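You operate a simulated robot arm through the tools that you are given. There is no shell and no other tool.

You are at the controls of a simulated two-armed robot. One attempt, no reset.

TASK
Put the blue-banded mould from the top of the casting bench on the top of the cleaning bench. Then put one of the metal bars from the top of the casting bench on the clear plate. Then put one of the wooden wedges from the top of the mould bench on the top of the cleaning bench. Then shut the green drawer. Then fetch the white filter from the high shelf of the mould bench and set it in the small pan. Then put the steel tamper on the top of the flask bench away on the tool end of the pattern bench. Then carry the green flask with both arms and set it on the top of the tall mould. Then take the black crucible and put it on the top of the steel stand. Then put the thick rod on the flat casting. Then put the yellow-banded mould from the front of the furnace top on the brown tile. Then take the wood block and put it on the top of the steel bench. Then put the cast sleeve from the top of the steel stand on the upper shelf of the steel stand. Then put the white cup on the top of the steel stand away on the top of the mould bench. Then pull the hopper lid open. The order counts. Set down upright: blue-banded mould, black crucible, yellow-banded mould.
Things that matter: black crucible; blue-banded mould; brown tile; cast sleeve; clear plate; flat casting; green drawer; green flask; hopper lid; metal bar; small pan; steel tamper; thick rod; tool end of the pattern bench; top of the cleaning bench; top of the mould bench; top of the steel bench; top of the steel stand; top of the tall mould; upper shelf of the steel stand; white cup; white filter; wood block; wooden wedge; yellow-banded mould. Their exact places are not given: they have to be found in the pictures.

The check looks at the end state, three seconds after you hand in, the way a careful person would. Anything else that was tipped, shoved, dropped, spilled or broken makes it a failure. Lids that push on must go on centred and level and be pressed home; caps that screw on are set level and turned clockwise until they are tight.

THE ROBOT
Two 7-joint arms with fingered hands on one trunk, on a base that moves. Base frame: it is fixed to the floor where the robot stands at the start and does not move with it; the origin is under the middle of the robot, x ahead of it, y to its left, z up; the surface under the hand at the start is at about z = 820. Units: mm, rad, N and s.
The left shoulder is at the start at [30, 119, 1019], the right one opposite. With the tool pointing down near the work surface each hand reaches from about 380 to 780 mm from the robot's upright axis, wherever it stands, measured 20 degrees to its own side. Places, roughly: black crucible (10x10x11 cm) [1400, -5400, 900]; blue-banded mould (6x6x8 cm) [600, 0, 900]; brown tile (9x9x2 cm) [-2900, -4300, 1100]; cast sleeve (4x4x4 cm) [-2800, -5800, 1000]; clear plate (22x17x2 cm) [700, -500, 800]; flat casting (10x7x2 cm) [1300, -4300, 800]; green drawer [-1100, 400, 400]; green flask (25x21x4 cm) [1500, -5600, 800]; hopper lid [1600, -8000, 1400]; metal bar (11x5x3 cm) [900, -700, 800]; small pan (30x17x7 cm) [-3500, 1600, 500]; steel tamper (6x6x14 cm) [1300, -6200, 800]; thick rod (3x3x12 cm) [1600, -6700, 900]; tool end of the pattern bench [1800, -8800, 800]; top of the cleaning bench [-1400, 1200, 900]; top of the mould bench [-1000, -800, 800]; top of the steel bench [1000, -3700, 800]; top of the steel stand [-3200, -5700, 900]; top of the tall mould [-800, -4100, 1200]; upper shelf of the steel stand [-3200, -5700, 600]; white cup (8x8x6 cm) [-3100, -5900, 1000]; white filter (4x4x3 cm) [-1400, -800, 1200]; wood block (13x9x4 cm) [-3100, -4100, 1000]; wooden wedge (11x5x3 cm) [-1100, -100, 900]; yellow-banded mould (6x6x8 cm) [-2900, -4900, 1100]. Payload 3.8 kg a hand.
The tool frame of a hand sits at the grasp point between the pads (the TCP): z along the fingers, y along the line on which they close. The tips reach 25 mm beyond it. The gripper opens to 88 mm; its body begins 29 mm behind the TCP. The gripper is a hand of 4 fingers: y runs from the thumb to the fingers, the wrist lies at [-13, -106, -174] in the tool frame, and closing takes about 1.5 s.
Orientation is told as [roll, pitch, yaw] about the base's x, y, z axes, in that order, counted from this pose: with the fingers straight down and the wrist toward the robot, the tool's x, y and z point along [0, 1, 0], [1, 0, 0] and [0, 0, -1] of the base frame.

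THE INTERFACE
- The arms move only by the tool drive_tool. It takes "left_plan", "right_plan" or both (then of equal length, played together; a hand with none holds still); each is a list of rows, each a list of 6 numbers: the shift along the base's x, y, z in mm, then the turn, a rotation vector about the base's x, y, z in rad. In form: [[dx, dy, dz, ax, ay, az], ...]. A call has 1 to 20 rows; each row is the pose to reach, as a shift and turn from the pose commanded when the call began. "left_grip" and "right_grip" are, for a hand that has rows, the gripper command, from -1 (fully open) to 1 (shut), values between in proportion, set as the call begins (left out, the last holds). Each row takes 0.2 s and may step no farther than 50 mm and 0.15 rad from the row before; otherwise, or with a gripper value out of range, the whole call is refused. Where a pose cannot be reached the arm comes as near as it can. A force on the tool above 40 N (or 10 N above the force at the start of the call, whichever is more), or a blocked arm, ends the call early, and 0.2 s more pass. The fingers move at their own pace (about 153 mm/s each) and stop on an object; they squeeze with about 33 N. The grip force told is the motor's: it shows also when the fingers shut on nothing. Time passes only in rows, and 0.2 s behind the last, so rows that repeat a pose let the fingers close. The reply holds the time, the measured pose of the TCP, the force on the tool along the base axes, the opening and the grip force, in the units named above and with some noise, with the torque about the TCP (base axes, N m) and any sound that the robot's microphone picked up.
- Cameras (640 x 400 px; columns grow to the right, rows downward): "scene" is now at [24.2, -47.6, 1554.2]; the picture's right is [-0.75, -0.66, 0.00], its down [-0.62, 0.70, -0.36] and it looks along [0.24, -0.27, -0.93] (base axes); focal length 214 px, centre (320, 200). "left" rides on the left gripper at [-64, -83, -98] in its tool frame; the picture's right is [-0.62, -0.37, 0.69], its down [0.71, -0.63, 0.30] and it looks along [0.32, 0.68, 0.65] (tool axes); focal length 265 px, centre (320, 200). "right" rides on the right gripper at [64, -83, -98] in its tool frame; the picture's right is [-0.62, 0.37, -0.69], its down [-0.71, -0.63, 0.30] and it looks along [-0.32, 0.68, 0.65] (tool axes); focal length 265 px, centre (320, 200).
- camera(camera): a new picture of that camera. The clock stands still meanwhile.
- slide_trunk(by): moves the trunk up (or, below 0, down) by that many mm; the arms and the scene camera ride with it, the base frame stays. It gives what a move gives, with no picture.
- roll_base(legs): drives the robot by 1 to 6 legs, each [ahead, left, turn to the left] in mm, mm and rad, along the robot's own axes; the way and the turn of a leg run together, so that a leg with both is an arc; at most 1500 mm and 3.142 rad a leg. The arms and the cameras ride along, it lands a little off, and it stops where it bumps. It gives what a move gives.
- finger_targets(index, middle, ring, thumb_bend, thumb_turn, hand): sets how far each is bent, from 0 (flat) to 1 (curled in); at 0.3 the hand is open as for a grip, at 0.7 the pads meet at the TCP. One left out holds its place. A second passes; each finger stops where it meets its share of the squeeze, and holds until it gets a number again. A gripper value or a shape takes the hand back. It gives what a move gives, with no picture; readings hold the bend of each and the force on the fingers (four entries, about 0 where the hand has none), thumb and palm. thumb_turn goes from beside the hand (0) to across from the fingers (1), as for a grip.
- grasp_type(shape, hand): the hand has 4 fingers and takes this shape, open, in about a second: jaw (thumb against the fingers, like two jaws); tri (thumb and two fingers); tip (a fingertip pinch); poke (one finger out to press); point (the index stretched); flat (the hand flat); cup (the hand cupped); fist (a fist). The gripper value then closes the fingers along that shape, each until it touches; the sizes above hold for jaw. It gives what a move gives, with no picture.
- aim_head(pan, tilt): turns the head with the scene camera to pan (to the left, within 2.094 rad either way) and tilt (down, from -0.506 to 1.204), counted from straight ahead of the robot. It gives what a move gives.
- pixel_to_xyz(camera, pixels): for up to 12 pixels [column, row] of the newest picture of that camera ("zoom" is the newest enlarged one), the place [x, y, z] in the base frame of the surface seen there, good to about 2 mm, but the place of the scene camera against the robot may be out by one fixed shift of up to 18 mm in any direction. The clock stands still meanwhile.
- zoom(camera, box): a new picture of the part [left, top, right, bottom] of that camera's present view, enlarged. The clock stands still meanwhile.
- close_job(): hands the job in; it is judged then, once.

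Unless the task says otherwise, let go and move clear before handing in.

The tools are called after "Call:" as a command line: name --argument value ..., lists and objects as JSON in quotes. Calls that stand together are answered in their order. drive_tool: Moves the arms, as the interface text tells. Its arguments: {"type":"object","properties":{"left_plan":{"type":"array","items":{"type":"array","items":{"type":"number"}}},"left_grip":{"type":"number"},"right_plan":{"type":"array","items":{"type":"array","items":{"type":"number"}}},"right_grip":{"type":"number"}},"required":[]} The other tools are called the same way: slide_trunk (by) moves the trunk up or down; grasp_type (shape, hand) gives the hand a shape; finger_targets (index, middle, ring, thumb_bend, thumb_turn, hand) moves the fingers one by one; roll_base (legs) drives the base; aim_head (pan, tilt) turns the head that bears the scene camera; camera (camera) takes a picture; pixel_to_xyz (camera, pixels) gives the place of the surface under pixels of a picture; zoom (camera, box) takes an enlarged picture of a part of a camera's view; close_job () hands the job in.

At the start:

```text
time: 0.0
left_position: [517.5, -42.1, 1056.6]
left_orientation: [0.0, 0.001, 0.0]
left_wrist_force: [0.9, -0.4, 0.1]
left_ft_torque: [0.0, 0.0, -0.03]
left_width: 87.5
left_finger_force: 0.1
left_shape: jaw
left_bend: [0.3, 0.3, 0.3, 0.3, 0.98]
left_finger forces: [0.0, 0.0, 0.1, 0.1, 0.0, 0.0]
right_position: [375.6, -410.2, 1094.0]
right_orientation: [0.0, 0.001, 0.0]
right_wrist_force: [-0.5, -0.2, 0.2]
right_ft_torque: [0.01, 0.0, -0.01]
right_width: 87.6
right_finger_force: 0.1
right_shape: jaw
right_bend: [0.3, 0.3, 0.3, 0.3, 0.98]
right_finger forces: [0.1, 0.1, 0.0, 0.1, 0.1, 0.0]
trunk travel left (down, up): [-175.0, 415.0]
robot x, y, heading: [2.8, 2.3, -0.0]
head pan, tilt (commanded): [-0.848, 1.201]
```

scene: 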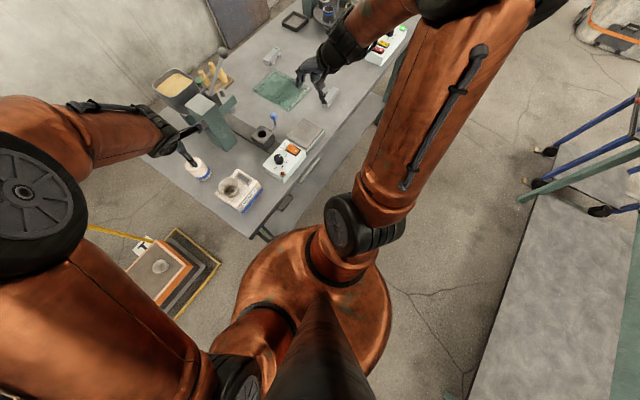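
right: 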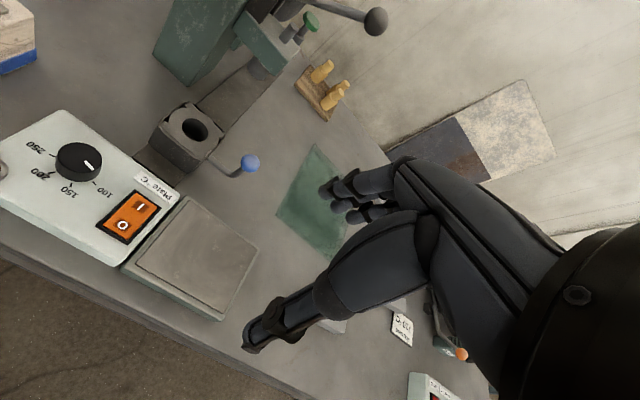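
left: 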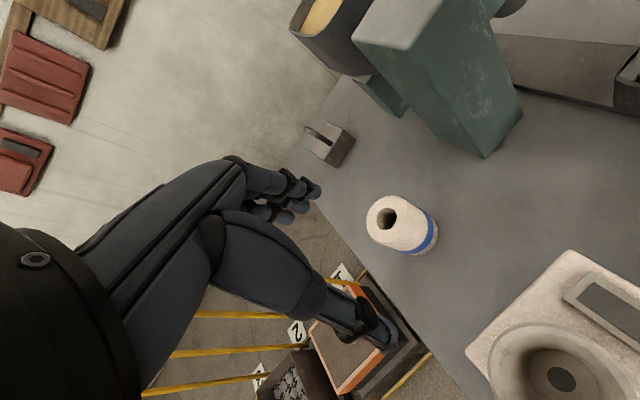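

The start pictures show the blue-banded mould at left-camera pixel (400,222), with the casting bench ahead. I'll aim the head for a clearer look at the bench.

Call:
aim_head --pan 0.0 --tilt 0.7

Call:
pixel_to_xyz --camera "left" --pixels '[[388, 218], [370, 215], [405, 215], [388, 200], [410, 252], [435, 235], [400, 170], [330, 145]]'

```text
time: 1.2
left_position: [518.0, -42.9, 1056.5]
left_orientation: [0.0, 0.0, 0.001]
left_wrist_force: [-0.5, -0.3, 1.0]
left_ft_torque: [0.03, 0.02, -0.03]
left_width: 87.6
left_finger_force: 0.0
left_shape: jaw
left_bend: [0.3, 0.3, 0.3, 0.3, 0.98]
left_finger forces: [0.0, 0.1, 0.0, 0.1, 0.0, 0.0]
right_position: [376.2, -409.4, 1093.8]
right_orientation: [0.0, 0.001, -0.001]
right_wrist_force: [0.8, 0.6, 0.1]
right_ft_torque: [-0.03, 0.02, 0.01]
right_width: 87.8
right_finger_force: 0.1
right_shape: jaw
right_bend: [0.3, 0.3, 0.3, 0.3, 0.98]
right_finger forces: [0.1, 0.1, 0.1, 0.1, 0.0, 0.1]
trunk travel left (down, up): [-175.0, 415.0]
robot x, y, heading: [-4.2, -3.4, 0.003]
head pan, tilt (commanded): [0.0, 0.7]
```

```text
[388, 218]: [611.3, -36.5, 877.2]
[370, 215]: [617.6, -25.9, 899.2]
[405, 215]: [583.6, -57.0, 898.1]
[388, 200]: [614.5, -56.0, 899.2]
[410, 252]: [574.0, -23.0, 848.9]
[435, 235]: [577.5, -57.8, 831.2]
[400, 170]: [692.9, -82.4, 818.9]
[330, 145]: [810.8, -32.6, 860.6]
```

Mould top reads about z=899 and the table about 819. I'll take a scene picture.

Call:
camera --camera "scene"

Call:
zoom --camera "left" --box '[320, 150, 480, 280]'

```text
taken
```

scene: 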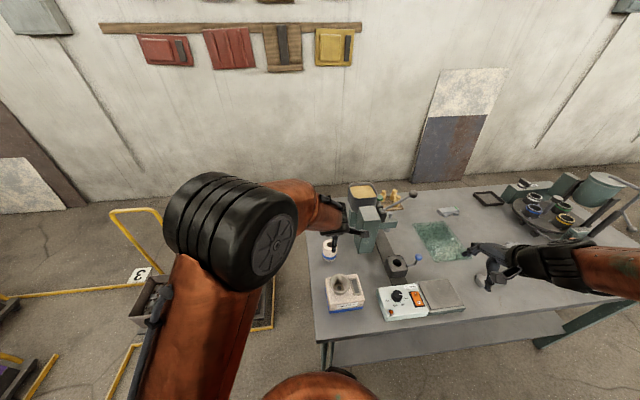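

```text
3.08 times, centred on (400, 215) of left
```

zoom: 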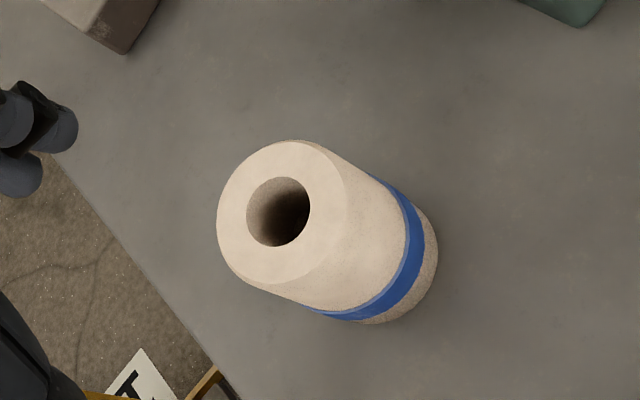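

Getting exact mould geometry from the zoomed picture (rim at about (217,215) to (346,200)), and surroundings.

Call:
pixel_to_xyz --camera "zoom" --pixels '[[222, 215], [340, 195], [295, 145], [275, 280], [235, 165], [325, 255], [430, 260], [380, 320]]'

Call:
zoom --camera "scene" --box '[300, 160, 640, 370]'

```text
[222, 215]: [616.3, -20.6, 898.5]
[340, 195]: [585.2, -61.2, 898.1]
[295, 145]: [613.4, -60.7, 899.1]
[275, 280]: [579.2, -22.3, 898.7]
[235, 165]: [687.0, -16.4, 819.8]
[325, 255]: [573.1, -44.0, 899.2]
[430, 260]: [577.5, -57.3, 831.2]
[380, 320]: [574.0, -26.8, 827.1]
```

```text
1.88 times, centred on (470, 265) of scene
```

zoom: 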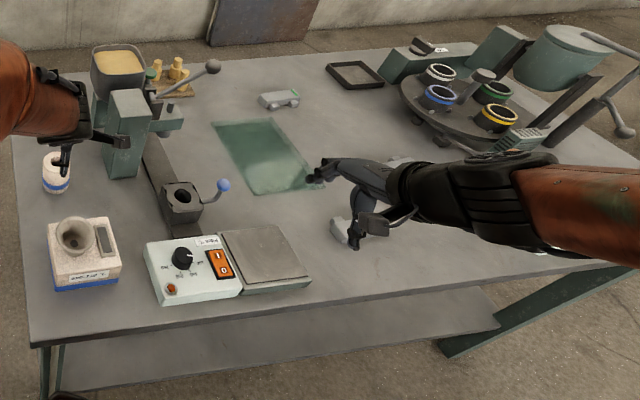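

The mould is centred near (597,-41), top z≈899. I'll move the left hand over it and descend partway to verify.

Call:
drive_tool --left_plan '[[40, 1, 0, 0, 0, 0], [79, 2, 0, 0, 0, 0], [79, 2, -40, 0, 0, 0], [79, 2, -80, 0, 0, 0], [79, 2, -110, 0, 0, 0]]' --left_grip -1

Call:
camera --camera "left"

```text
time: 2.4
left_position: [595.6, -40.0, 945.8]
left_orientation: [0.001, -0.001, 0.001]
left_wrist_force: [-0.5, -0.2, 0.0]
left_ft_torque: [0.01, 0.02, -0.03]
left_width: 87.8
left_finger_force: 0.0
left_shape: jaw
left_bend: [0.3, 0.3, 0.3, 0.3, 0.98]
left_finger forces: [0.1, 0.0, 0.1, 0.1, 0.0, 0.0]
right_position: [374.9, -410.7, 1092.5]
right_orientation: [0.001, 0.0, -0.001]
right_wrist_force: [0.2, 0.1, -0.1]
right_ft_torque: [0.01, 0.0, -0.04]
right_width: 87.9
right_finger_force: 0.1
right_shape: jaw
right_bend: [0.3, 0.3, 0.3, 0.3, 0.98]
right_finger forces: [0.1, 0.0, 0.1, 0.0, 0.0, 0.0]
trunk travel left (down, up): [-175.0, 415.0]
robot x, y, heading: [2.4, -0.6, 0.001]
head pan, tilt (commanded): [0.0, 0.7]
```

```text
taken
```

left: 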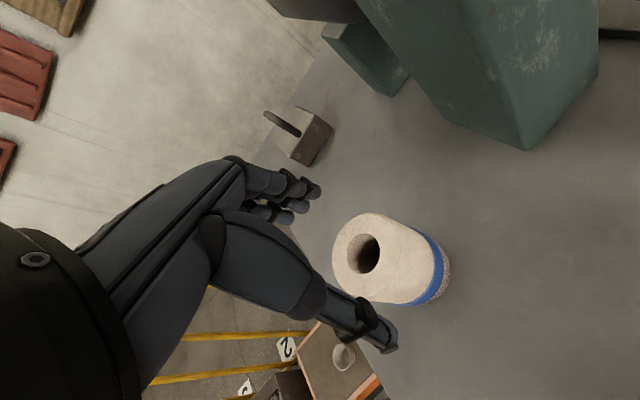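

The mould top at (370,252) lies on the tool axis (predicted (366,257)). Descending the rest and closing.

Call:
drive_tool --left_plan '[[1, -1, -30, 0, 0, 0], [1, -1, -55, 0, 0, 0], [1, -1, -73, 0, 0, 0]]'

Call:
drive_tool --left_plan '[[0, 0, 0, 0, 0, 0], [0, 0, 0, 0, 0, 0], [0, 0, 0, 0, 0, 0], [0, 0, 0, 0, 0, 0], [0, 0, 0, 0, 0, 0], [0, 0, 0, 0, 0, 0], [0, 0, 0, 0, 0, 0], [0, 0, 0, 0, 0, 0]]' --left_grip 1

Call:
camera --camera "left"

```text
time: 3.2
left_position: [597.4, -41.7, 872.2]
left_orientation: [-0.002, -0.001, 0.0]
left_wrist_force: [1.0, -0.7, 2.3]
left_ft_torque: [-0.02, 0.0, -0.01]
left_width: 87.6
left_finger_force: 0.1
left_shape: jaw
left_bend: [0.3, 0.3, 0.3, 0.3, 0.98]
left_finger forces: [1.9, 0.0, 0.0, 0.0, 0.1, 0.0]
right_position: [377.6, -409.8, 1093.1]
right_orientation: [-0.001, 0.001, 0.0]
right_wrist_force: [-0.1, 0.0, -0.5]
right_ft_torque: [0.04, 0.01, 0.01]
right_width: 87.6
right_finger_force: 0.0
right_shape: jaw
right_bend: [0.3, 0.3, 0.3, 0.3, 0.98]
right_finger forces: [0.0, 0.0, 0.0, 0.1, 0.0, 0.0]
trunk travel left (down, up): [-175.0, 415.0]
robot x, y, heading: [-0.3, -0.6, 0.004]
head pan, tilt (commanded): [0.0, 0.7]
```

```text
time: 5.0
left_position: [596.4, -42.5, 873.2]
left_orientation: [-0.001, 0.0, 0.0]
left_wrist_force: [-0.5, -1.4, 8.3]
left_ft_torque: [0.02, 0.26, 0.02]
left_width: 56.6
left_finger_force: 33.1
left_shape: jaw
left_bend: [0.42, 0.41, 0.36, 0.67, 1.0]
left_finger forces: [22.3, 9.7, 0.0, 0.0, 31.0, 0.1]
right_position: [375.6, -409.1, 1094.1]
right_orientation: [0.001, 0.0, 0.0]
right_wrist_force: [0.4, -0.9, -0.6]
right_ft_torque: [-0.03, -0.01, 0.01]
right_width: 87.6
right_finger_force: 0.0
right_shape: jaw
right_bend: [0.3, 0.3, 0.3, 0.3, 0.98]
right_finger forces: [0.0, 0.0, 0.0, 0.1, 0.1, 0.0]
trunk travel left (down, up): [-175.0, 415.0]
robot x, y, heading: [-2.8, 0.3, -0.0]
head pan, tilt (commanded): [0.0, 0.7]
```

```text
taken
```

left: 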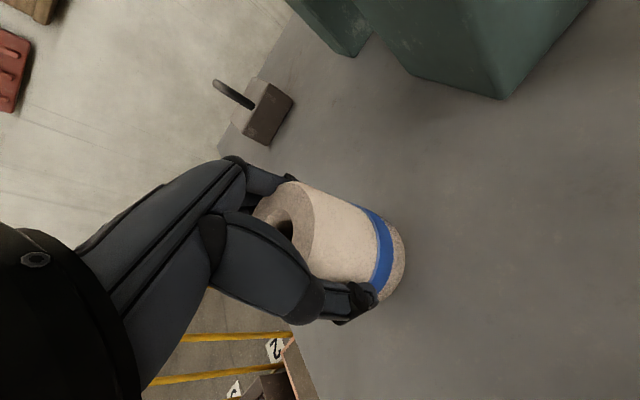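

The grip holds at width 56.6 with 33 N. Lifting the mould straight up and checking the picture.

Call:
drive_tool --left_plan '[[0, 0, 15, 0, 0, 0], [0, 0, 40, 0, 0, 0], [0, 0, 80, 0, 0, 0], [0, 0, 120, 0, 0, 0], [0, 0, 160, 0, 0, 0]]'

Call:
camera --camera "left"

Call:
aim_head --pan 2.0 --tilt 0.5

Call:
camera --camera "scene"

```text
time: 6.2
left_position: [595.2, -42.2, 1033.0]
left_orientation: [0.002, 0.003, -0.001]
left_wrist_force: [-0.4, -0.5, -3.4]
left_ft_torque: [-0.03, 0.04, 0.02]
left_width: 56.2
left_finger_force: 32.8
left_shape: jaw
left_bend: [0.42, 0.4, 0.36, 0.67, 1.0]
left_finger forces: [19.6, 11.4, 0.0, 0.0, 30.4, 0.0]
right_position: [376.5, -408.7, 1093.8]
right_orientation: [0.0, -0.001, 0.001]
right_wrist_force: [-0.1, -1.1, 0.1]
right_ft_torque: [-0.02, 0.02, -0.02]
right_width: 87.9
right_finger_force: 0.1
right_shape: jaw
right_bend: [0.3, 0.3, 0.3, 0.3, 0.98]
right_finger forces: [0.0, 0.1, 0.1, 0.0, 0.1, 0.1]
trunk travel left (down, up): [-175.0, 415.0]
robot x, y, heading: [1.0, 1.7, -0.0]
head pan, tilt (commanded): [0.0, 0.7]
```

```text
taken
```

left: 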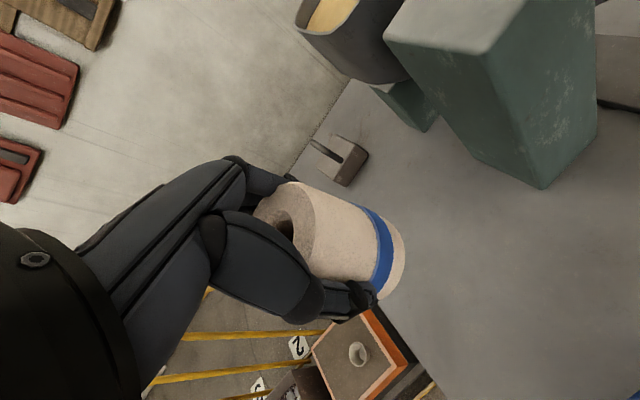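

```text
time: 8.1
left_position: [596.0, -41.1, 1031.0]
left_orientation: [0.0, 0.001, 0.001]
left_wrist_force: [0.6, 0.0, -2.2]
left_ft_torque: [-0.03, 0.01, -0.02]
left_width: 56.1
left_finger_force: 33.0
left_shape: jaw
left_bend: [0.42, 0.4, 0.36, 0.67, 1.0]
left_finger forces: [19.7, 11.5, 0.0, 0.0, 30.6, 0.0]
right_position: [375.8, -410.4, 1094.5]
right_orientation: [0.001, -0.001, 0.0]
right_wrist_force: [-0.6, -1.0, 0.8]
right_ft_torque: [-0.01, 0.03, 0.01]
right_width: 87.4
right_finger_force: 0.0
right_shape: jaw
right_bend: [0.3, 0.3, 0.3, 0.3, 0.98]
right_finger forces: [0.0, 0.0, 0.0, 0.1, 0.0, 0.0]
trunk travel left (down, up): [-175.0, 415.0]
robot x, y, heading: [2.6, 0.5, -0.001]
head pan, tilt (commanded): [2.0, 0.499]
```

```text
taken
```

scene: 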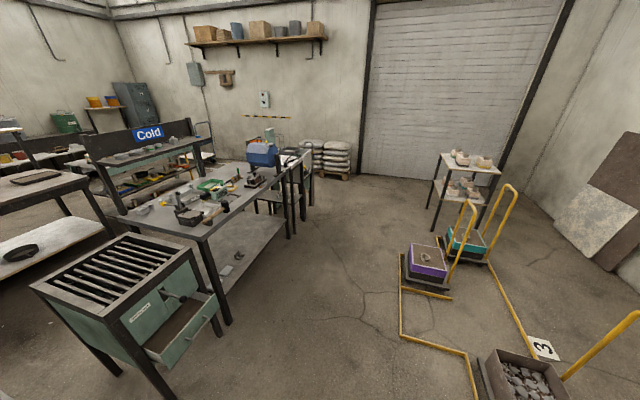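

The mould is held securely. The scene shows the cleaning bench near (210,205) and the open green drawer at (180,335). I'll measure places.

Call:
pixel_to_xyz --camera "scene" --pixels '[[200, 240], [285, 175], [240, 200], [165, 235], [120, 215], [180, 335], [217, 300], [150, 355], [60, 295], [185, 240], [300, 160], [240, 270]]'

Call:
zoom --camera "scene" --box '[80, 110, 330, 260]'

```text
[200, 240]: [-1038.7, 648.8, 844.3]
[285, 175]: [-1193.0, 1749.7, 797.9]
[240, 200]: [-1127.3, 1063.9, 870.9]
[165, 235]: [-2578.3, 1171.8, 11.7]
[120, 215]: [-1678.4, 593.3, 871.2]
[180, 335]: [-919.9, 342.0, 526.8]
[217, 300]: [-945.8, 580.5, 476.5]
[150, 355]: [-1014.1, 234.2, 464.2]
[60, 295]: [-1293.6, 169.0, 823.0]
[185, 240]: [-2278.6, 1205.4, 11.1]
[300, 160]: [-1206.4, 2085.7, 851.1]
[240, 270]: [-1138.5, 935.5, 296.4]
```

```text
2.56 times, centred on (205, 185) of scene
```

zoom: 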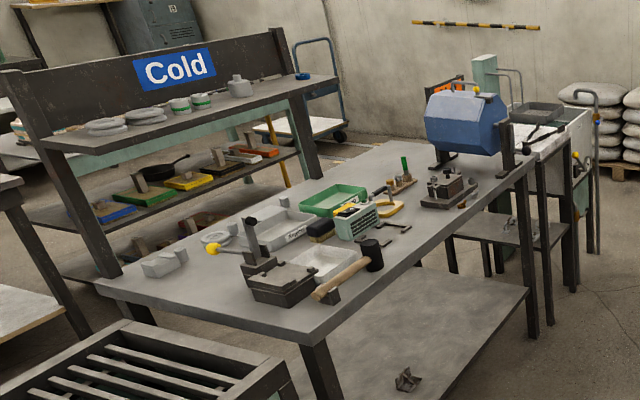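

Measuring clear spots on the cleaning bench in the zoomed picture ((200,290), (430,235), etc.) to choose a set-down spot.

Call:
pixel_to_xyz --camera "zoom" --pixels '[[100, 285], [312, 335], [525, 172], [200, 280], [430, 240], [410, 260], [375, 255], [330, 290], [445, 205], [350, 175], [400, 215], [290, 320]]'

Call:
pixel_to_xyz --camera "scene" --pixels '[[430, 262], [405, 290], [402, 335], [470, 360], [465, 240], [440, 230], [500, 395], [540, 345], [330, 260], [440, 160], [460, 202], [575, 370]]'

```text
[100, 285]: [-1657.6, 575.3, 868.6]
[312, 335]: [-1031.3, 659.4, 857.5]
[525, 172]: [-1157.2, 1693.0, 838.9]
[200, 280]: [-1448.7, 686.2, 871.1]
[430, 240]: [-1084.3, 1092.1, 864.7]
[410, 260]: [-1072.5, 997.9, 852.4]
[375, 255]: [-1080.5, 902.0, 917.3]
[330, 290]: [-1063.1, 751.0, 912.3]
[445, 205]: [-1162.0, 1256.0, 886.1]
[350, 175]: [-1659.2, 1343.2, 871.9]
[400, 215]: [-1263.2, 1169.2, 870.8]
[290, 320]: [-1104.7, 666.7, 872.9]
```

```text
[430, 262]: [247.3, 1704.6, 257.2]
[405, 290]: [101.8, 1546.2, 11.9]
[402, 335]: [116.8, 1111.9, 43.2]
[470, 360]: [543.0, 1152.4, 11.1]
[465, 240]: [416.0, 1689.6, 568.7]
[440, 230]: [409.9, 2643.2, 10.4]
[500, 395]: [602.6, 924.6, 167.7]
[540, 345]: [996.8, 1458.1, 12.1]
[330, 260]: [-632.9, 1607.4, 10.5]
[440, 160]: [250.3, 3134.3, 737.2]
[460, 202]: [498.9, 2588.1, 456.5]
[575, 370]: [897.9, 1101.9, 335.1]
```

The bench top is at z≈871 with a front edge near x≈-1050…-1150. I'll drive out, turn round, and stop in front of the bench for a closer look.

Call:
roll_base --legs '[[-200, 300, 0], [0, 0, 1.57], [0, 0, 1.57], [150, -800, 0]]'

Call:
aim_head --pan 0.0 --tilt 0.6

Call:
camera --camera "scene"

```text
time: 22.1
left_position: [-965.7, 1125.7, 1031.0]
left_orientation: [0.0, -0.001, -3.108]
left_wrist_force: [0.4, -0.9, -2.5]
left_ft_torque: [0.04, -0.01, -0.02]
left_width: 55.6
left_finger_force: 33.2
left_shape: jaw
left_bend: [0.42, 0.4, 0.36, 0.67, 1.0]
left_finger forces: [18.4, 11.5, 0.0, 0.0, 29.4, 0.1]
right_position: [-759.1, 1500.9, 1093.6]
right_orientation: [0.0, 0.001, -3.106]
right_wrist_force: [0.2, -0.3, 0.4]
right_ft_torque: [0.01, 0.03, 0.0]
right_width: 87.7
right_finger_force: 0.0
right_shape: jaw
right_bend: [0.3, 0.3, 0.3, 0.3, 0.98]
right_finger forces: [0.1, 0.0, 0.0, 0.0, 0.0, 0.0]
trunk travel left (down, up): [-175.0, 415.0]
robot x, y, heading: [-366.9, 1102.3, -3.105]
head pan, tilt (commanded): [2.0, 0.499]
```

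```text
time: 24.0
left_position: [-965.0, 1125.1, 1031.6]
left_orientation: [-0.001, 0.001, -3.107]
left_wrist_force: [0.8, 0.5, -2.2]
left_ft_torque: [-0.01, -0.01, 0.02]
left_width: 55.6
left_finger_force: 32.7
left_shape: jaw
left_bend: [0.42, 0.4, 0.36, 0.67, 1.0]
left_finger forces: [18.4, 11.5, 0.1, 0.0, 29.4, 0.0]
right_position: [-759.4, 1500.4, 1093.7]
right_orientation: [0.0, 0.002, -3.106]
right_wrist_force: [1.2, -0.7, 0.6]
right_ft_torque: [-0.04, 0.0, 0.0]
right_width: 87.6
right_finger_force: 0.1
right_shape: jaw
right_bend: [0.3, 0.3, 0.3, 0.3, 0.98]
right_finger forces: [0.0, 0.0, 0.0, 0.0, 0.0, 0.1]
trunk travel left (down, up): [-175.0, 415.0]
robot x, y, heading: [-370.9, 1100.5, -3.103]
head pan, tilt (commanded): [0.0, 0.6]
```

```text
taken
```

scene: 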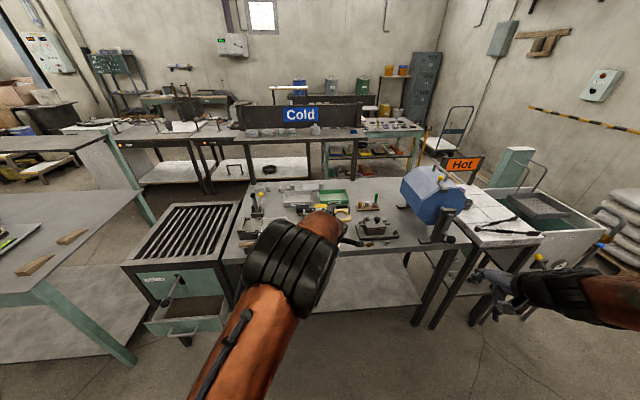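

The left arm hides part of the bench; I'll check with the left camera and a zoom of the scene.

Call:
camera --camera "left"

Call:
zoom --camera "scene" --box '[220, 165, 480, 310]'

Call:
camera --camera "right"

```text
taken
```

left: 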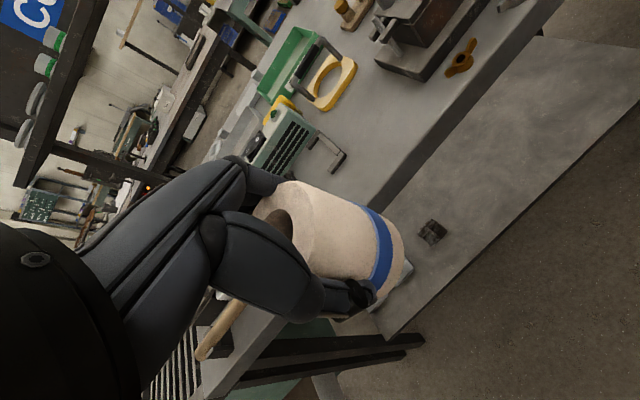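

```text
2.46 times, centred on (350, 238) of scene
```

zoom: 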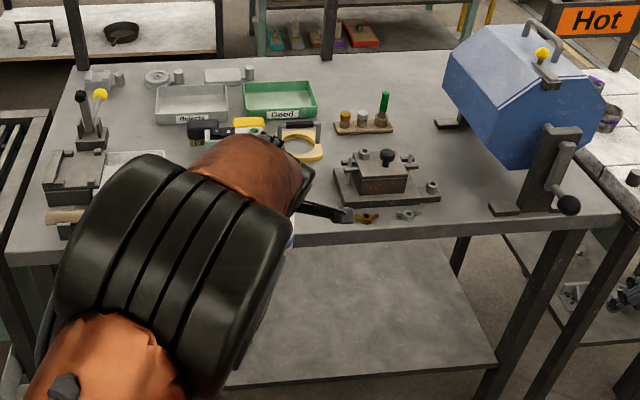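

```text
taken
```

right: 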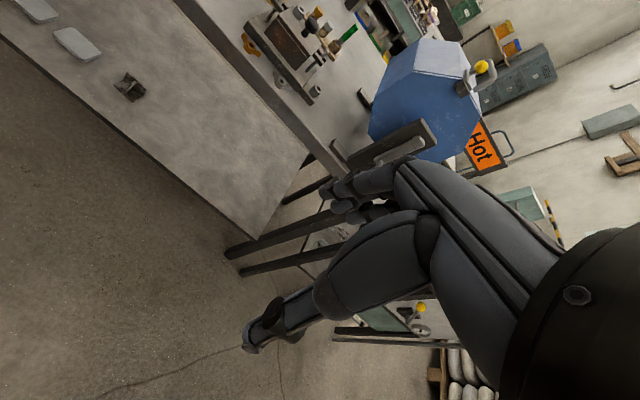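

The left camera shows a clear patch of bench top around (385,125). Measuring it and its neighbours.

Call:
pixel_to_xyz --camera "left" --pixels '[[385, 125], [360, 160], [420, 110], [340, 160], [345, 100], [385, 70], [440, 75], [460, 58], [380, 195], [480, 75], [310, 180], [365, 140]]'

```text
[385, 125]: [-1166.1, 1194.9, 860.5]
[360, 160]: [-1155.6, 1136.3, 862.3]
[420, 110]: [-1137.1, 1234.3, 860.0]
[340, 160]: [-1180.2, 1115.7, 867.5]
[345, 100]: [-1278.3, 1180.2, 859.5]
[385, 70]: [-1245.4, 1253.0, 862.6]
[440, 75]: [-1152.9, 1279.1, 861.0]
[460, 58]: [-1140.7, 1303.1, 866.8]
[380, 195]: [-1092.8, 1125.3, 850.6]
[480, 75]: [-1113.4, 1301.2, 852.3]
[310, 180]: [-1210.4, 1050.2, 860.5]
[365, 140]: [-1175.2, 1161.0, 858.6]
```

The left camera says the bench top is z≈860, and the spot (-1170,1190) is clear with ~75 mm all round. I'll drive closer.

Call:
roll_base --legs '[[160, -60, 0]]'

Call:
camera --camera "left"

```text
time: 25.5
left_position: [-1128.0, 1181.1, 1030.5]
left_orientation: [-0.002, 0.001, -3.11]
left_wrist_force: [-0.4, 0.2, -2.4]
left_ft_torque: [0.02, -0.02, 0.01]
left_width: 56.0
left_finger_force: 33.2
left_shape: jaw
left_bend: [0.42, 0.4, 0.36, 0.67, 1.0]
left_finger forces: [18.4, 11.5, 0.1, 0.0, 29.4, 0.0]
right_position: [-920.8, 1555.2, 1093.3]
right_orientation: [0.0, 0.001, -3.111]
right_wrist_force: [-0.1, -0.4, -0.2]
right_ft_torque: [0.0, 0.0, 0.01]
right_width: 87.8
right_finger_force: 0.0
right_shape: jaw
right_bend: [0.3, 0.3, 0.3, 0.3, 0.98]
right_finger forces: [0.0, 0.0, 0.1, 0.0, 0.0, 0.0]
trunk travel left (down, up): [-175.0, 415.0]
robot x, y, heading: [-532.5, 1158.2, -3.103]
head pan, tilt (commanded): [0.0, 0.6]
```

```text
taken
```

left: 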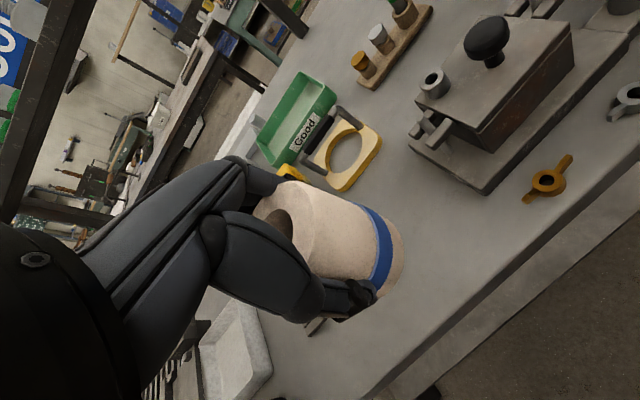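

The picture shows the fixture corner at (482,193) and ring at (340,188); I'll measure them again close-up.

Call:
pixel_to_xyz --camera "left" --pixels '[[482, 193], [340, 190], [420, 148], [420, 240], [520, 200], [380, 370], [410, 320], [300, 170], [315, 325], [450, 300]]'

```text
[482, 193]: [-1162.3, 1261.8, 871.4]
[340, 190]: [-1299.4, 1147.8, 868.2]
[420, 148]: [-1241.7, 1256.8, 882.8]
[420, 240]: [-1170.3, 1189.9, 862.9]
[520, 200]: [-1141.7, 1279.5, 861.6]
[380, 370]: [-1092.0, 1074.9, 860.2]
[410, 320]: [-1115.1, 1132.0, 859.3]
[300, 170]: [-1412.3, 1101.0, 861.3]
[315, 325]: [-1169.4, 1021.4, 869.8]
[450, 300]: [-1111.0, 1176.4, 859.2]
```

Spot (-1165,1185) is clear. Moving over and lowering to just above the surface.

Call:
drive_tool --left_plan '[[-37, 4, 0, 0, 0, 0], [-37, 4, -40, 0, 0, 0], [-37, 4, -75, 0, 0, 0], [-37, 4, -100, 0, 0, 0], [-37, 4, -108, 0, 0, 0]]'

Call:
camera --camera "left"

```text
time: 26.7
left_position: [-1165.2, 1184.6, 924.4]
left_orientation: [0.0, 0.0, -3.108]
left_wrist_force: [-0.4, 1.3, -2.4]
left_ft_torque: [0.0, -0.03, 0.02]
left_width: 56.0
left_finger_force: 33.0
left_shape: jaw
left_bend: [0.42, 0.4, 0.36, 0.67, 1.0]
left_finger forces: [18.3, 11.5, 0.0, 0.1, 29.2, 0.1]
right_position: [-922.6, 1555.6, 1095.1]
right_orientation: [0.0, -0.001, -3.11]
right_wrist_force: [-0.5, 0.3, -0.7]
right_ft_torque: [0.01, 0.0, 0.03]
right_width: 87.6
right_finger_force: 0.0
right_shape: jaw
right_bend: [0.3, 0.3, 0.3, 0.3, 0.98]
right_finger forces: [0.0, 0.1, 0.1, 0.0, 0.0, 0.1]
trunk travel left (down, up): [-175.0, 415.0]
robot x, y, heading: [-530.7, 1161.1, -3.106]
head pan, tilt (commanded): [0.0, 0.6]
```

```text
taken
```

left: 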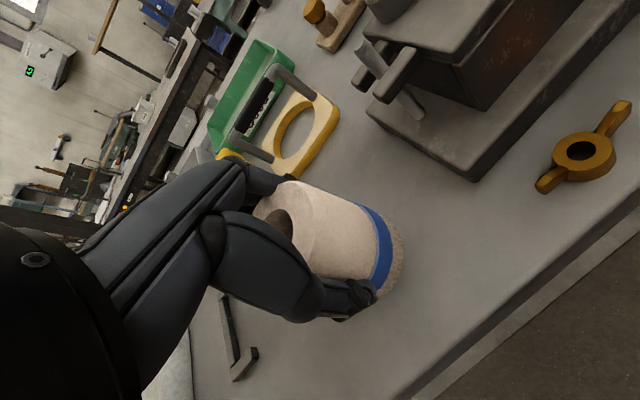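

Clear all around; lowering slowly in small steps until contact shows in the vertical force.

Call:
drive_tool --left_plan '[[0, 0, -4, 0, 0, 0], [0, 0, -7, 0, 0, 0], [0, 0, -9, 0, 0, 0]]'

```text
time: 27.5
left_position: [-1164.9, 1184.6, 914.3]
left_orientation: [0.001, 0.001, -3.11]
left_wrist_force: [0.5, 0.3, -1.2]
left_ft_torque: [0.04, 0.0, -0.01]
left_width: 55.8
left_finger_force: 33.1
left_shape: jaw
left_bend: [0.42, 0.4, 0.36, 0.67, 1.0]
left_finger forces: [18.4, 11.5, 0.0, 0.0, 29.2, 0.0]
right_position: [-921.1, 1554.8, 1094.6]
right_orientation: [0.0, -0.001, -3.11]
right_wrist_force: [0.1, 0.2, -0.6]
right_ft_torque: [-0.03, 0.03, 0.01]
right_width: 87.4
right_finger_force: 0.0
right_shape: jaw
right_bend: [0.3, 0.3, 0.3, 0.3, 0.98]
right_finger forces: [0.0, 0.0, 0.1, 0.1, 0.1, 0.0]
trunk travel left (down, up): [-175.0, 415.0]
robot x, y, heading: [-532.1, 1155.2, -3.109]
head pan, tilt (commanded): [0.0, 0.6]
```

Call:
drive_tool --left_plan '[[0, 0, -1, 0, 0, 0], [0, 0, -2, 0, 0, 0]]'

```text
time: 28.1
left_position: [-1163.8, 1185.6, 915.1]
left_orientation: [-0.002, -0.002, -3.111]
left_wrist_force: [-1.1, 0.3, 1.9]
left_ft_torque: [-0.04, -0.08, -0.01]
left_width: 55.9
left_finger_force: 32.8
left_shape: jaw
left_bend: [0.42, 0.4, 0.36, 0.67, 1.0]
left_finger forces: [19.4, 11.4, 0.0, 0.1, 29.7, 0.0]
right_position: [-920.8, 1555.7, 1093.8]
right_orientation: [-0.001, 0.0, -3.11]
right_wrist_force: [-0.1, -0.1, -1.0]
right_ft_torque: [0.02, -0.01, 0.02]
right_width: 87.8
right_finger_force: 0.1
right_shape: jaw
right_bend: [0.3, 0.3, 0.3, 0.3, 0.98]
right_finger forces: [0.0, 0.0, 0.0, 0.1, 0.0, 0.0]
trunk travel left (down, up): [-175.0, 415.0]
robot x, y, heading: [-532.6, 1162.5, -3.107]
head pan, tilt (commanded): [0.0, 0.6]
```

Contact is felt (vertical force swung from -2.4 to +1.9 N). Opening the hand and holding, then checking.

Call:
drive_tool --left_plan '[[0, 0, 0, 0, 0, 0], [0, 0, 0, 0, 0, 0], [0, 0, 0, 0, 0, 0], [0, 0, 0, 0, 0, 0], [0, 0, 0, 0, 0, 0], [0, 0, 0, 0, 0, 0]]' --left_grip -1

Call:
camera --camera "left"

```text
time: 29.5
left_position: [-1164.6, 1183.6, 912.9]
left_orientation: [-0.001, 0.0, -3.111]
left_wrist_force: [-1.2, 0.3, 0.2]
left_ft_torque: [0.0, -0.04, 0.04]
left_width: 87.7
left_finger_force: 0.1
left_shape: jaw
left_bend: [0.3, 0.3, 0.3, 0.3, 0.98]
left_finger forces: [0.6, 0.0, 0.0, 0.0, 0.0, 0.0]
right_position: [-920.6, 1556.0, 1094.4]
right_orientation: [-0.001, 0.0, -3.11]
right_wrist_force: [-1.6, 0.0, -0.1]
right_ft_torque: [0.02, 0.0, 0.03]
right_width: 87.7
right_finger_force: 0.1
right_shape: jaw
right_bend: [0.3, 0.3, 0.3, 0.3, 0.98]
right_finger forces: [0.1, 0.0, 0.0, 0.0, 0.0, 0.0]
trunk travel left (down, up): [-175.0, 415.0]
robot x, y, heading: [-533.1, 1156.9, -3.106]
head pan, tilt (commanded): [0.0, 0.6]
```

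```text
taken
```

left: 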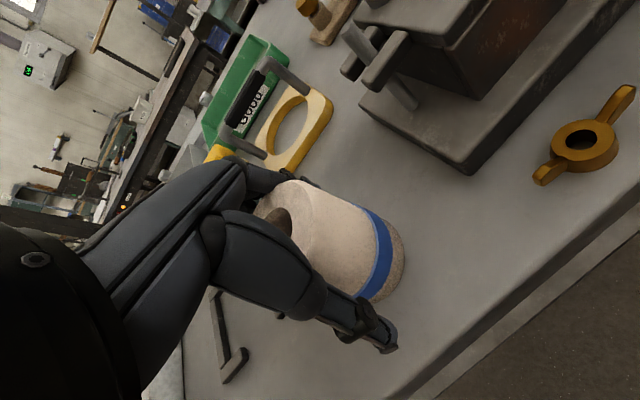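

The mould stands free; the index still touches faintly (0.6 N), so I'll shift the hand 8 mm forward and lift straight up.

Call:
drive_tool --left_plan '[[-7, 0, 0, 0, 0, 0], [-7, 0, 20, 0, 0, 0], [-7, 0, 60, 0, 0, 0], [-7, 0, 110, 0, 0, 0], [-7, 0, 150, 0, 0, 0]]'

Call:
camera --camera "left"

```text
time: 30.7
left_position: [-1173.6, 1183.2, 1063.0]
left_orientation: [0.0, 0.002, -3.111]
left_wrist_force: [0.5, -0.4, -0.9]
left_ft_torque: [0.0, -0.01, 0.01]
left_width: 88.0
left_finger_force: 0.1
left_shape: jaw
left_bend: [0.3, 0.3, 0.3, 0.3, 0.98]
left_finger forces: [0.0, 0.1, 0.0, 0.0, 0.0, 0.0]
right_position: [-919.4, 1556.3, 1093.8]
right_orientation: [0.0, 0.0, -3.109]
right_wrist_force: [0.3, 0.5, 0.7]
right_ft_torque: [-0.03, -0.03, 0.01]
right_width: 87.6
right_finger_force: 0.1
right_shape: jaw
right_bend: [0.3, 0.3, 0.3, 0.3, 0.98]
right_finger forces: [0.1, 0.1, 0.0, 0.0, 0.0, 0.1]
trunk travel left (down, up): [-175.0, 415.0]
robot x, y, heading: [-534.0, 1162.4, -3.104]
head pan, tilt (commanded): [0.0, 0.6]
```

```text
taken
```

left: 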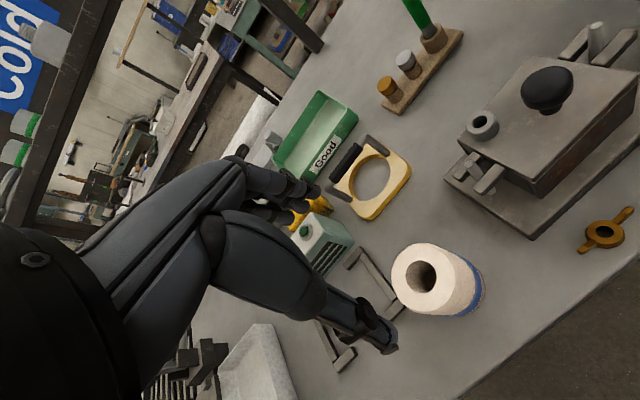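

The mould stands upright and alone. Now I'll back off, turn round, and return to the casting bench near y≈-450 for the metal bar.

Call:
roll_base --legs '[[-200, 0, 0], [0, 0, 1.55], [0, 0, 1.55], [80, -800, 0], [0, -800, 0]]'

Call:
aim_head --pan -0.1 --tilt 0.65

Call:
camera --camera "scene"

```text
time: 47.6
left_position: [352.9, -493.7, 1061.8]
left_orientation: [0.0, 0.0, -0.019]
left_wrist_force: [-0.3, 0.0, 0.9]
left_ft_torque: [0.01, -0.01, 0.01]
left_width: 87.7
left_finger_force: 0.0
left_shape: jaw
left_bend: [0.3, 0.3, 0.3, 0.3, 0.98]
left_finger forces: [0.0, 0.0, 0.0, 0.0, 0.0, 0.0]
right_position: [80.6, -853.2, 1093.4]
right_orientation: [0.001, 0.0, -0.019]
right_wrist_force: [-0.1, 0.0, -0.7]
right_ft_torque: [0.0, -0.01, -0.03]
right_width: 87.6
right_finger_force: 0.0
right_shape: jaw
right_bend: [0.3, 0.3, 0.3, 0.3, 0.98]
right_finger forces: [0.0, 0.0, 0.0, 0.1, 0.0, 0.0]
trunk travel left (down, up): [-175.0, 415.0]
robot x, y, heading: [-289.2, -438.7, -0.018]
head pan, tilt (commanded): [0.0, 0.6]
```

```text
time: 48.2
left_position: [353.2, -493.0, 1062.7]
left_orientation: [-0.001, 0.0, -0.02]
left_wrist_force: [0.6, -0.1, -0.1]
left_ft_torque: [0.01, -0.02, 0.01]
left_width: 87.9
left_finger_force: 0.0
left_shape: jaw
left_bend: [0.3, 0.3, 0.3, 0.3, 0.98]
left_finger forces: [0.1, 0.0, 0.0, 0.0, 0.0, 0.0]
right_position: [81.4, -852.8, 1094.6]
right_orientation: [-0.001, -0.001, -0.018]
right_wrist_force: [-0.2, -0.6, -0.5]
right_ft_torque: [0.02, -0.03, -0.02]
right_width: 87.6
right_finger_force: 0.0
right_shape: jaw
right_bend: [0.3, 0.3, 0.3, 0.3, 0.98]
right_finger forces: [0.1, 0.1, 0.1, 0.0, 0.0, 0.1]
trunk travel left (down, up): [-175.0, 415.0]
robot x, y, heading: [-288.9, -434.6, -0.018]
head pan, tilt (commanded): [-0.099, 0.649]
```

```text
taken
```

scene: 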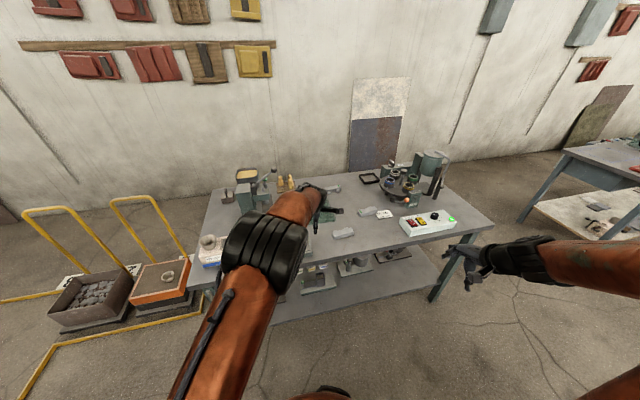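

The metal bars seem to be at (343,232) and (367,211). Zooming in.

Call:
zoom --camera "scene" --box '[200, 150, 500, 320]'

Call:
camera --camera "left"

```text
2.13 times, centred on (350, 235) of scene
```

zoom: 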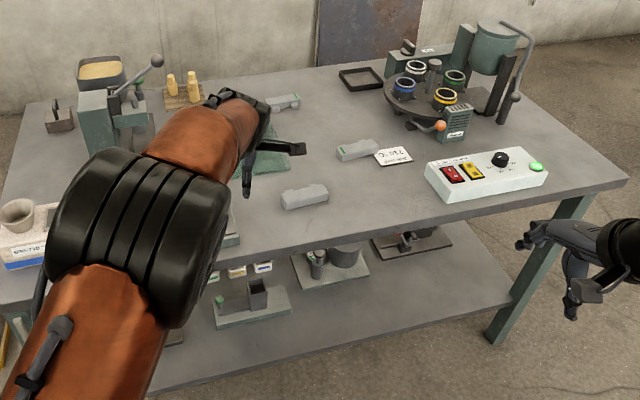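

```text
taken
```

left: 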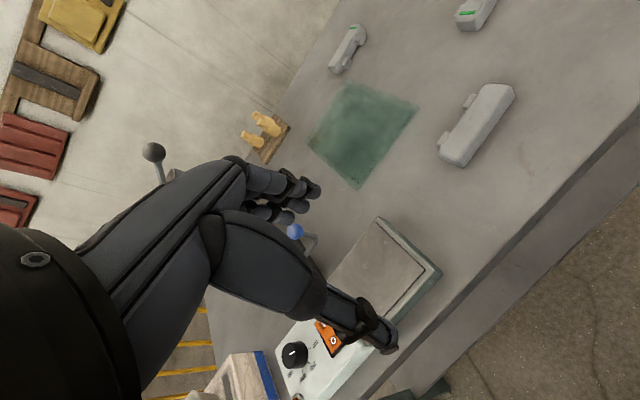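

Left camera shows three bars ((475,125), (347,48), (475,10)) and the clear green plate at (360,135). Measuring plate and the near bar.

Call:
pixel_to_xyz --camera "left" --pixels '[[308, 143], [345, 83], [418, 107], [360, 187], [362, 135], [440, 155], [485, 85], [515, 95], [462, 165], [475, 125], [470, 95], [400, 60]]'

Call:
zoom --camera "left" --box '[420, 60, 540, 190]'

```text
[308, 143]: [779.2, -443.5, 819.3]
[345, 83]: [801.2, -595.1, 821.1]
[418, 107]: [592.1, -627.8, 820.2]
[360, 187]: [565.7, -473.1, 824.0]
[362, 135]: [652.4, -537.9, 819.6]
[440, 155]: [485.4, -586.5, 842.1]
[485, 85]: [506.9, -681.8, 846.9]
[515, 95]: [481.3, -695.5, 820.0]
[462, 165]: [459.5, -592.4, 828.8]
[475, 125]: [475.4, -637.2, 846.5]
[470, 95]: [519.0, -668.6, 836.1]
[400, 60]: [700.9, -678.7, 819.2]
```

```text
3.08 times, centred on (480, 125) of left
```

zoom: 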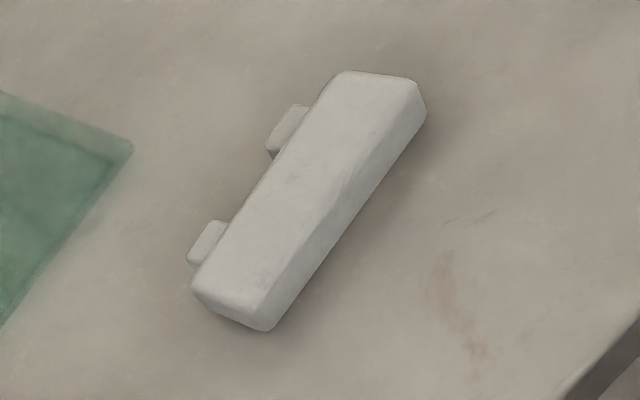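

The plate spans roughly (566..801, -443..-628) at z≈820. Now measuring the near bar's top face corners in the zoomed view.

Call:
pixel_to_xyz --camera "zoom" --pixels '[[340, 78], [408, 84], [200, 280], [258, 308], [300, 190], [290, 115], [210, 235], [420, 110], [270, 325], [345, 220]]'

```text
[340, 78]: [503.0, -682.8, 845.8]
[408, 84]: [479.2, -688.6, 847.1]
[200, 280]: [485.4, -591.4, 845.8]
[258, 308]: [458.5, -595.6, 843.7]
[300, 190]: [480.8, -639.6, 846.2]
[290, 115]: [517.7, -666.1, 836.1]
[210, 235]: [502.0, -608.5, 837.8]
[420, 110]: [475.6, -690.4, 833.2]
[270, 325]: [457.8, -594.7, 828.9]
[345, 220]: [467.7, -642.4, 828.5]
```

The bar is centred near (485,-640), top z≈846, long axis mostly along y. I'll move the left hand aside, drive forward 250 mm, and use the right hand.

Call:
drive_tool --left_plan '[[-30, 38, 0, 0, 0, 0], [-60, 76, 0, 0, 0, 0], [-90, 114, 0, 0, 0, 0], [-120, 152, 0, 0, 0, 0], [-150, 190, 0, 0, 0, 0], [-180, 228, 0, 0, 0, 0], [-210, 266, 0, 0, 0, 0], [-240, 304, 0, 0, 0, 0]]'

Call:
roll_base --legs '[[240, 0, 0.018]]'

Call:
drive_tool --right_plan '[[30, 40, 0, 0, 0, 0.04], [60, 80, 0, 0, 0, 0.08], [90, 120, 0, 0, 0, 0.12], [120, 160, 0, 0, 0, 0.16], [150, 200, 0, 0, 0, 0.2], [156, 215, -40, 0, 0, 0.2], [156, 215, -80, 0, 0, 0.2]]' --right_grip -1

Call:
camera --camera "right"

Call:
camera --camera "scene"

```text
time: 50.0
left_position: [115.8, -186.9, 1063.6]
left_orientation: [-0.002, 0.0, -0.021]
left_wrist_force: [0.2, -0.5, -0.2]
left_ft_torque: [-0.02, -0.02, 0.02]
left_width: 88.3
left_finger_force: 0.0
left_shape: jaw
left_bend: [0.3, 0.3, 0.3, 0.3, 0.98]
left_finger forces: [0.0, 0.1, 0.0, 0.0, 0.0, 0.0]
right_position: [79.8, -851.6, 1094.2]
right_orientation: [-0.002, -0.001, -0.02]
right_wrist_force: [0.5, 0.5, 0.0]
right_ft_torque: [0.02, -0.03, 0.01]
right_width: 87.8
right_finger_force: 0.0
right_shape: jaw
right_bend: [0.3, 0.3, 0.3, 0.3, 0.98]
right_finger forces: [0.1, 0.1, 0.0, 0.1, 0.0, 0.1]
trunk travel left (down, up): [-175.0, 415.0]
robot x, y, heading: [-287.9, -434.6, -0.022]
head pan, tilt (commanded): [-0.099, 0.649]
```

```text
time: 51.8
left_position: [350.0, -183.3, 1063.9]
left_orientation: [0.0, 0.0, 0.001]
left_wrist_force: [-0.1, 0.1, 0.1]
left_ft_torque: [0.0, 0.01, 0.0]
left_width: 87.9
left_finger_force: 0.1
left_shape: jaw
left_bend: [0.3, 0.3, 0.3, 0.3, 0.98]
left_finger forces: [0.1, 0.1, 0.0, 0.1, 0.0, 0.1]
right_position: [329.7, -847.2, 1092.7]
right_orientation: [0.0, 0.002, 0.002]
right_wrist_force: [-1.1, -0.2, 0.3]
right_ft_torque: [-0.04, -0.01, 0.0]
right_width: 87.5
right_finger_force: 0.2
right_shape: jaw
right_bend: [0.3, 0.3, 0.3, 0.3, 0.98]
right_finger forces: [0.1, 0.0, 0.0, 0.1, 0.1, 0.0]
trunk travel left (down, up): [-175.0, 415.0]
robot x, y, heading: [-47.3, -439.8, 0.0]
head pan, tilt (commanded): [-0.099, 0.649]
```

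```text
time: 53.4
left_position: [349.0, -182.5, 1063.2]
left_orientation: [0.002, 0.002, 0.002]
left_wrist_force: [-0.1, 0.3, -0.2]
left_ft_torque: [0.0, 0.01, -0.03]
left_width: 87.8
left_finger_force: 0.2
left_shape: jaw
left_bend: [0.3, 0.3, 0.3, 0.3, 0.98]
left_finger forces: [0.1, 0.0, 0.0, 0.1, 0.0, 0.0]
right_position: [483.6, -630.8, 1012.8]
right_orientation: [-0.001, -0.002, 0.2]
right_wrist_force: [0.2, 0.7, -0.5]
right_ft_torque: [-0.03, 0.01, 0.03]
right_width: 87.9
right_finger_force: 0.2
right_shape: jaw
right_bend: [0.3, 0.3, 0.3, 0.3, 0.98]
right_finger forces: [0.0, 0.0, 0.1, 0.1, 0.0, 0.0]
trunk travel left (down, up): [-175.0, 415.0]
robot x, y, heading: [-47.2, -436.1, -0.0]
head pan, tilt (commanded): [-0.099, 0.649]
```

```text
taken
```

right: 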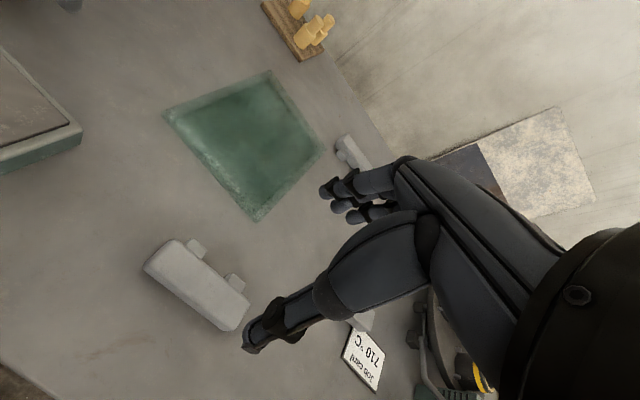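

```text
taken
```

scene: 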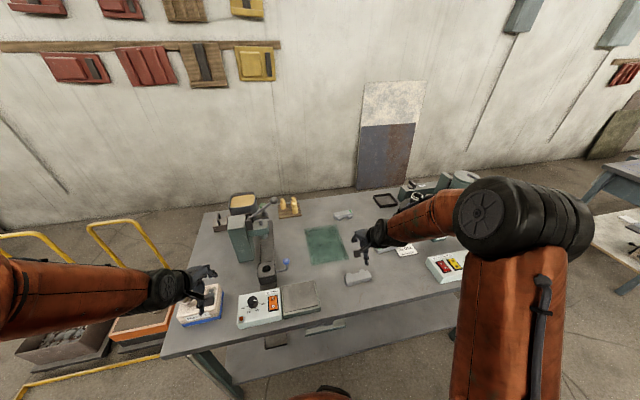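

The bar at (198,285) in the right camera lies right under the tool axis. Measuring it accurately from this camera.

Call:
pixel_to_xyz --camera "right" --pixels '[[146, 265], [172, 243], [246, 302], [228, 328], [198, 287], [193, 245], [235, 280], [160, 285], [215, 328]]'

Call:
zoom --camera "right" --box '[120, 210, 280, 350]'

```text
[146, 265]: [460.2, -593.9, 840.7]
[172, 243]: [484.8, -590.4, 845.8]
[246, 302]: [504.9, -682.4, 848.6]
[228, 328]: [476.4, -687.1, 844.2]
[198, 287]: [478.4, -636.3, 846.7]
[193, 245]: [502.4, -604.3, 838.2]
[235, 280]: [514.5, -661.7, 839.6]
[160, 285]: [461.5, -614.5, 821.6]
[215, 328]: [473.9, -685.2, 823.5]
```

```text
2.86 times, centred on (200, 280) of right
```

zoom: 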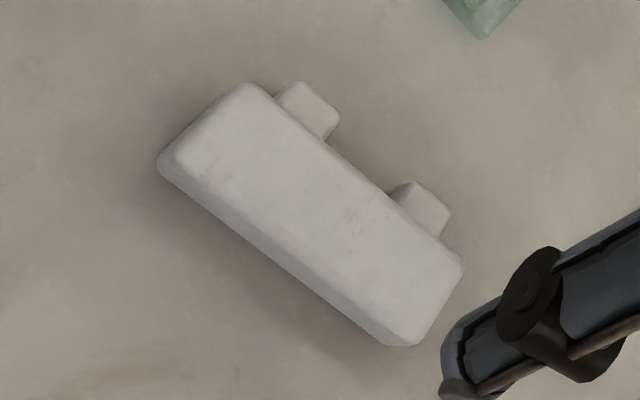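

Bar axis matches hand yaw 0.2. Descending onto it to TCP z≈852 with a small xy correction.

Call:
drive_tool --right_plan '[[5, -6, -45, 0, 0, 0], [5, -6, -90, 0, 0, 0], [5, -6, -125, 0, 0, 0], [5, -6, -145, 0, 0, 0], [5, -6, -160, 0, 0, 0]]'

Call:
camera --camera "right"

```text
time: 54.6
left_position: [349.2, -182.6, 1064.4]
left_orientation: [0.0, 0.001, 0.002]
left_wrist_force: [0.5, -0.5, -0.2]
left_ft_torque: [0.03, -0.02, 0.02]
left_width: 88.1
left_finger_force: 0.0
left_shape: jaw
left_bend: [0.3, 0.3, 0.3, 0.3, 0.98]
left_finger forces: [0.0, 0.1, 0.0, 0.1, 0.0, 0.1]
right_position: [491.0, -637.0, 853.1]
right_orientation: [0.0, 0.0, 0.202]
right_wrist_force: [0.2, -0.6, 0.4]
right_ft_torque: [0.0, -0.02, 0.03]
right_width: 87.7
right_finger_force: 0.2
right_shape: jaw
right_bend: [0.3, 0.3, 0.3, 0.3, 0.98]
right_finger forces: [0.0, 0.0, 0.1, 0.1, 0.0, 0.1]
trunk travel left (down, up): [-175.0, 415.0]
robot x, y, heading: [-50.4, -436.2, 0.001]
head pan, tilt (commanded): [-0.099, 0.649]
```

```text
taken
```

right: 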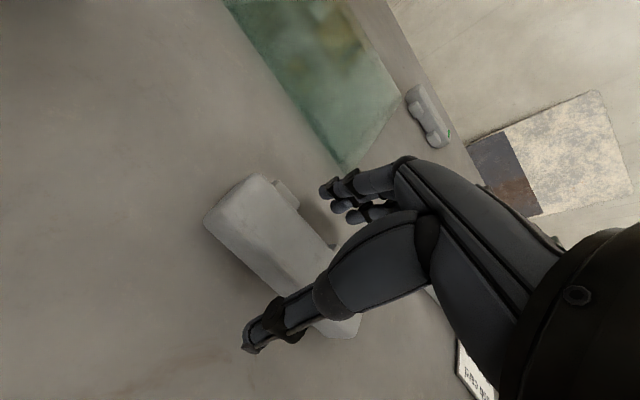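

Fingers straddle the bar; checking the visible corners against the TCP before closing.

Call:
pixel_to_xyz --camera "right" --pixels '[[210, 218], [258, 182], [355, 322], [335, 333], [275, 240], [285, 195], [260, 275], [325, 205]]'

```text
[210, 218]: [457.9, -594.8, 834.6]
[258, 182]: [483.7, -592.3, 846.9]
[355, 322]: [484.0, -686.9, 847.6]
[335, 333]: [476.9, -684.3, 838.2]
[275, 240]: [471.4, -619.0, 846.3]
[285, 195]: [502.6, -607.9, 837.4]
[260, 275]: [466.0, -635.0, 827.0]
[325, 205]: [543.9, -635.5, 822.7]
```

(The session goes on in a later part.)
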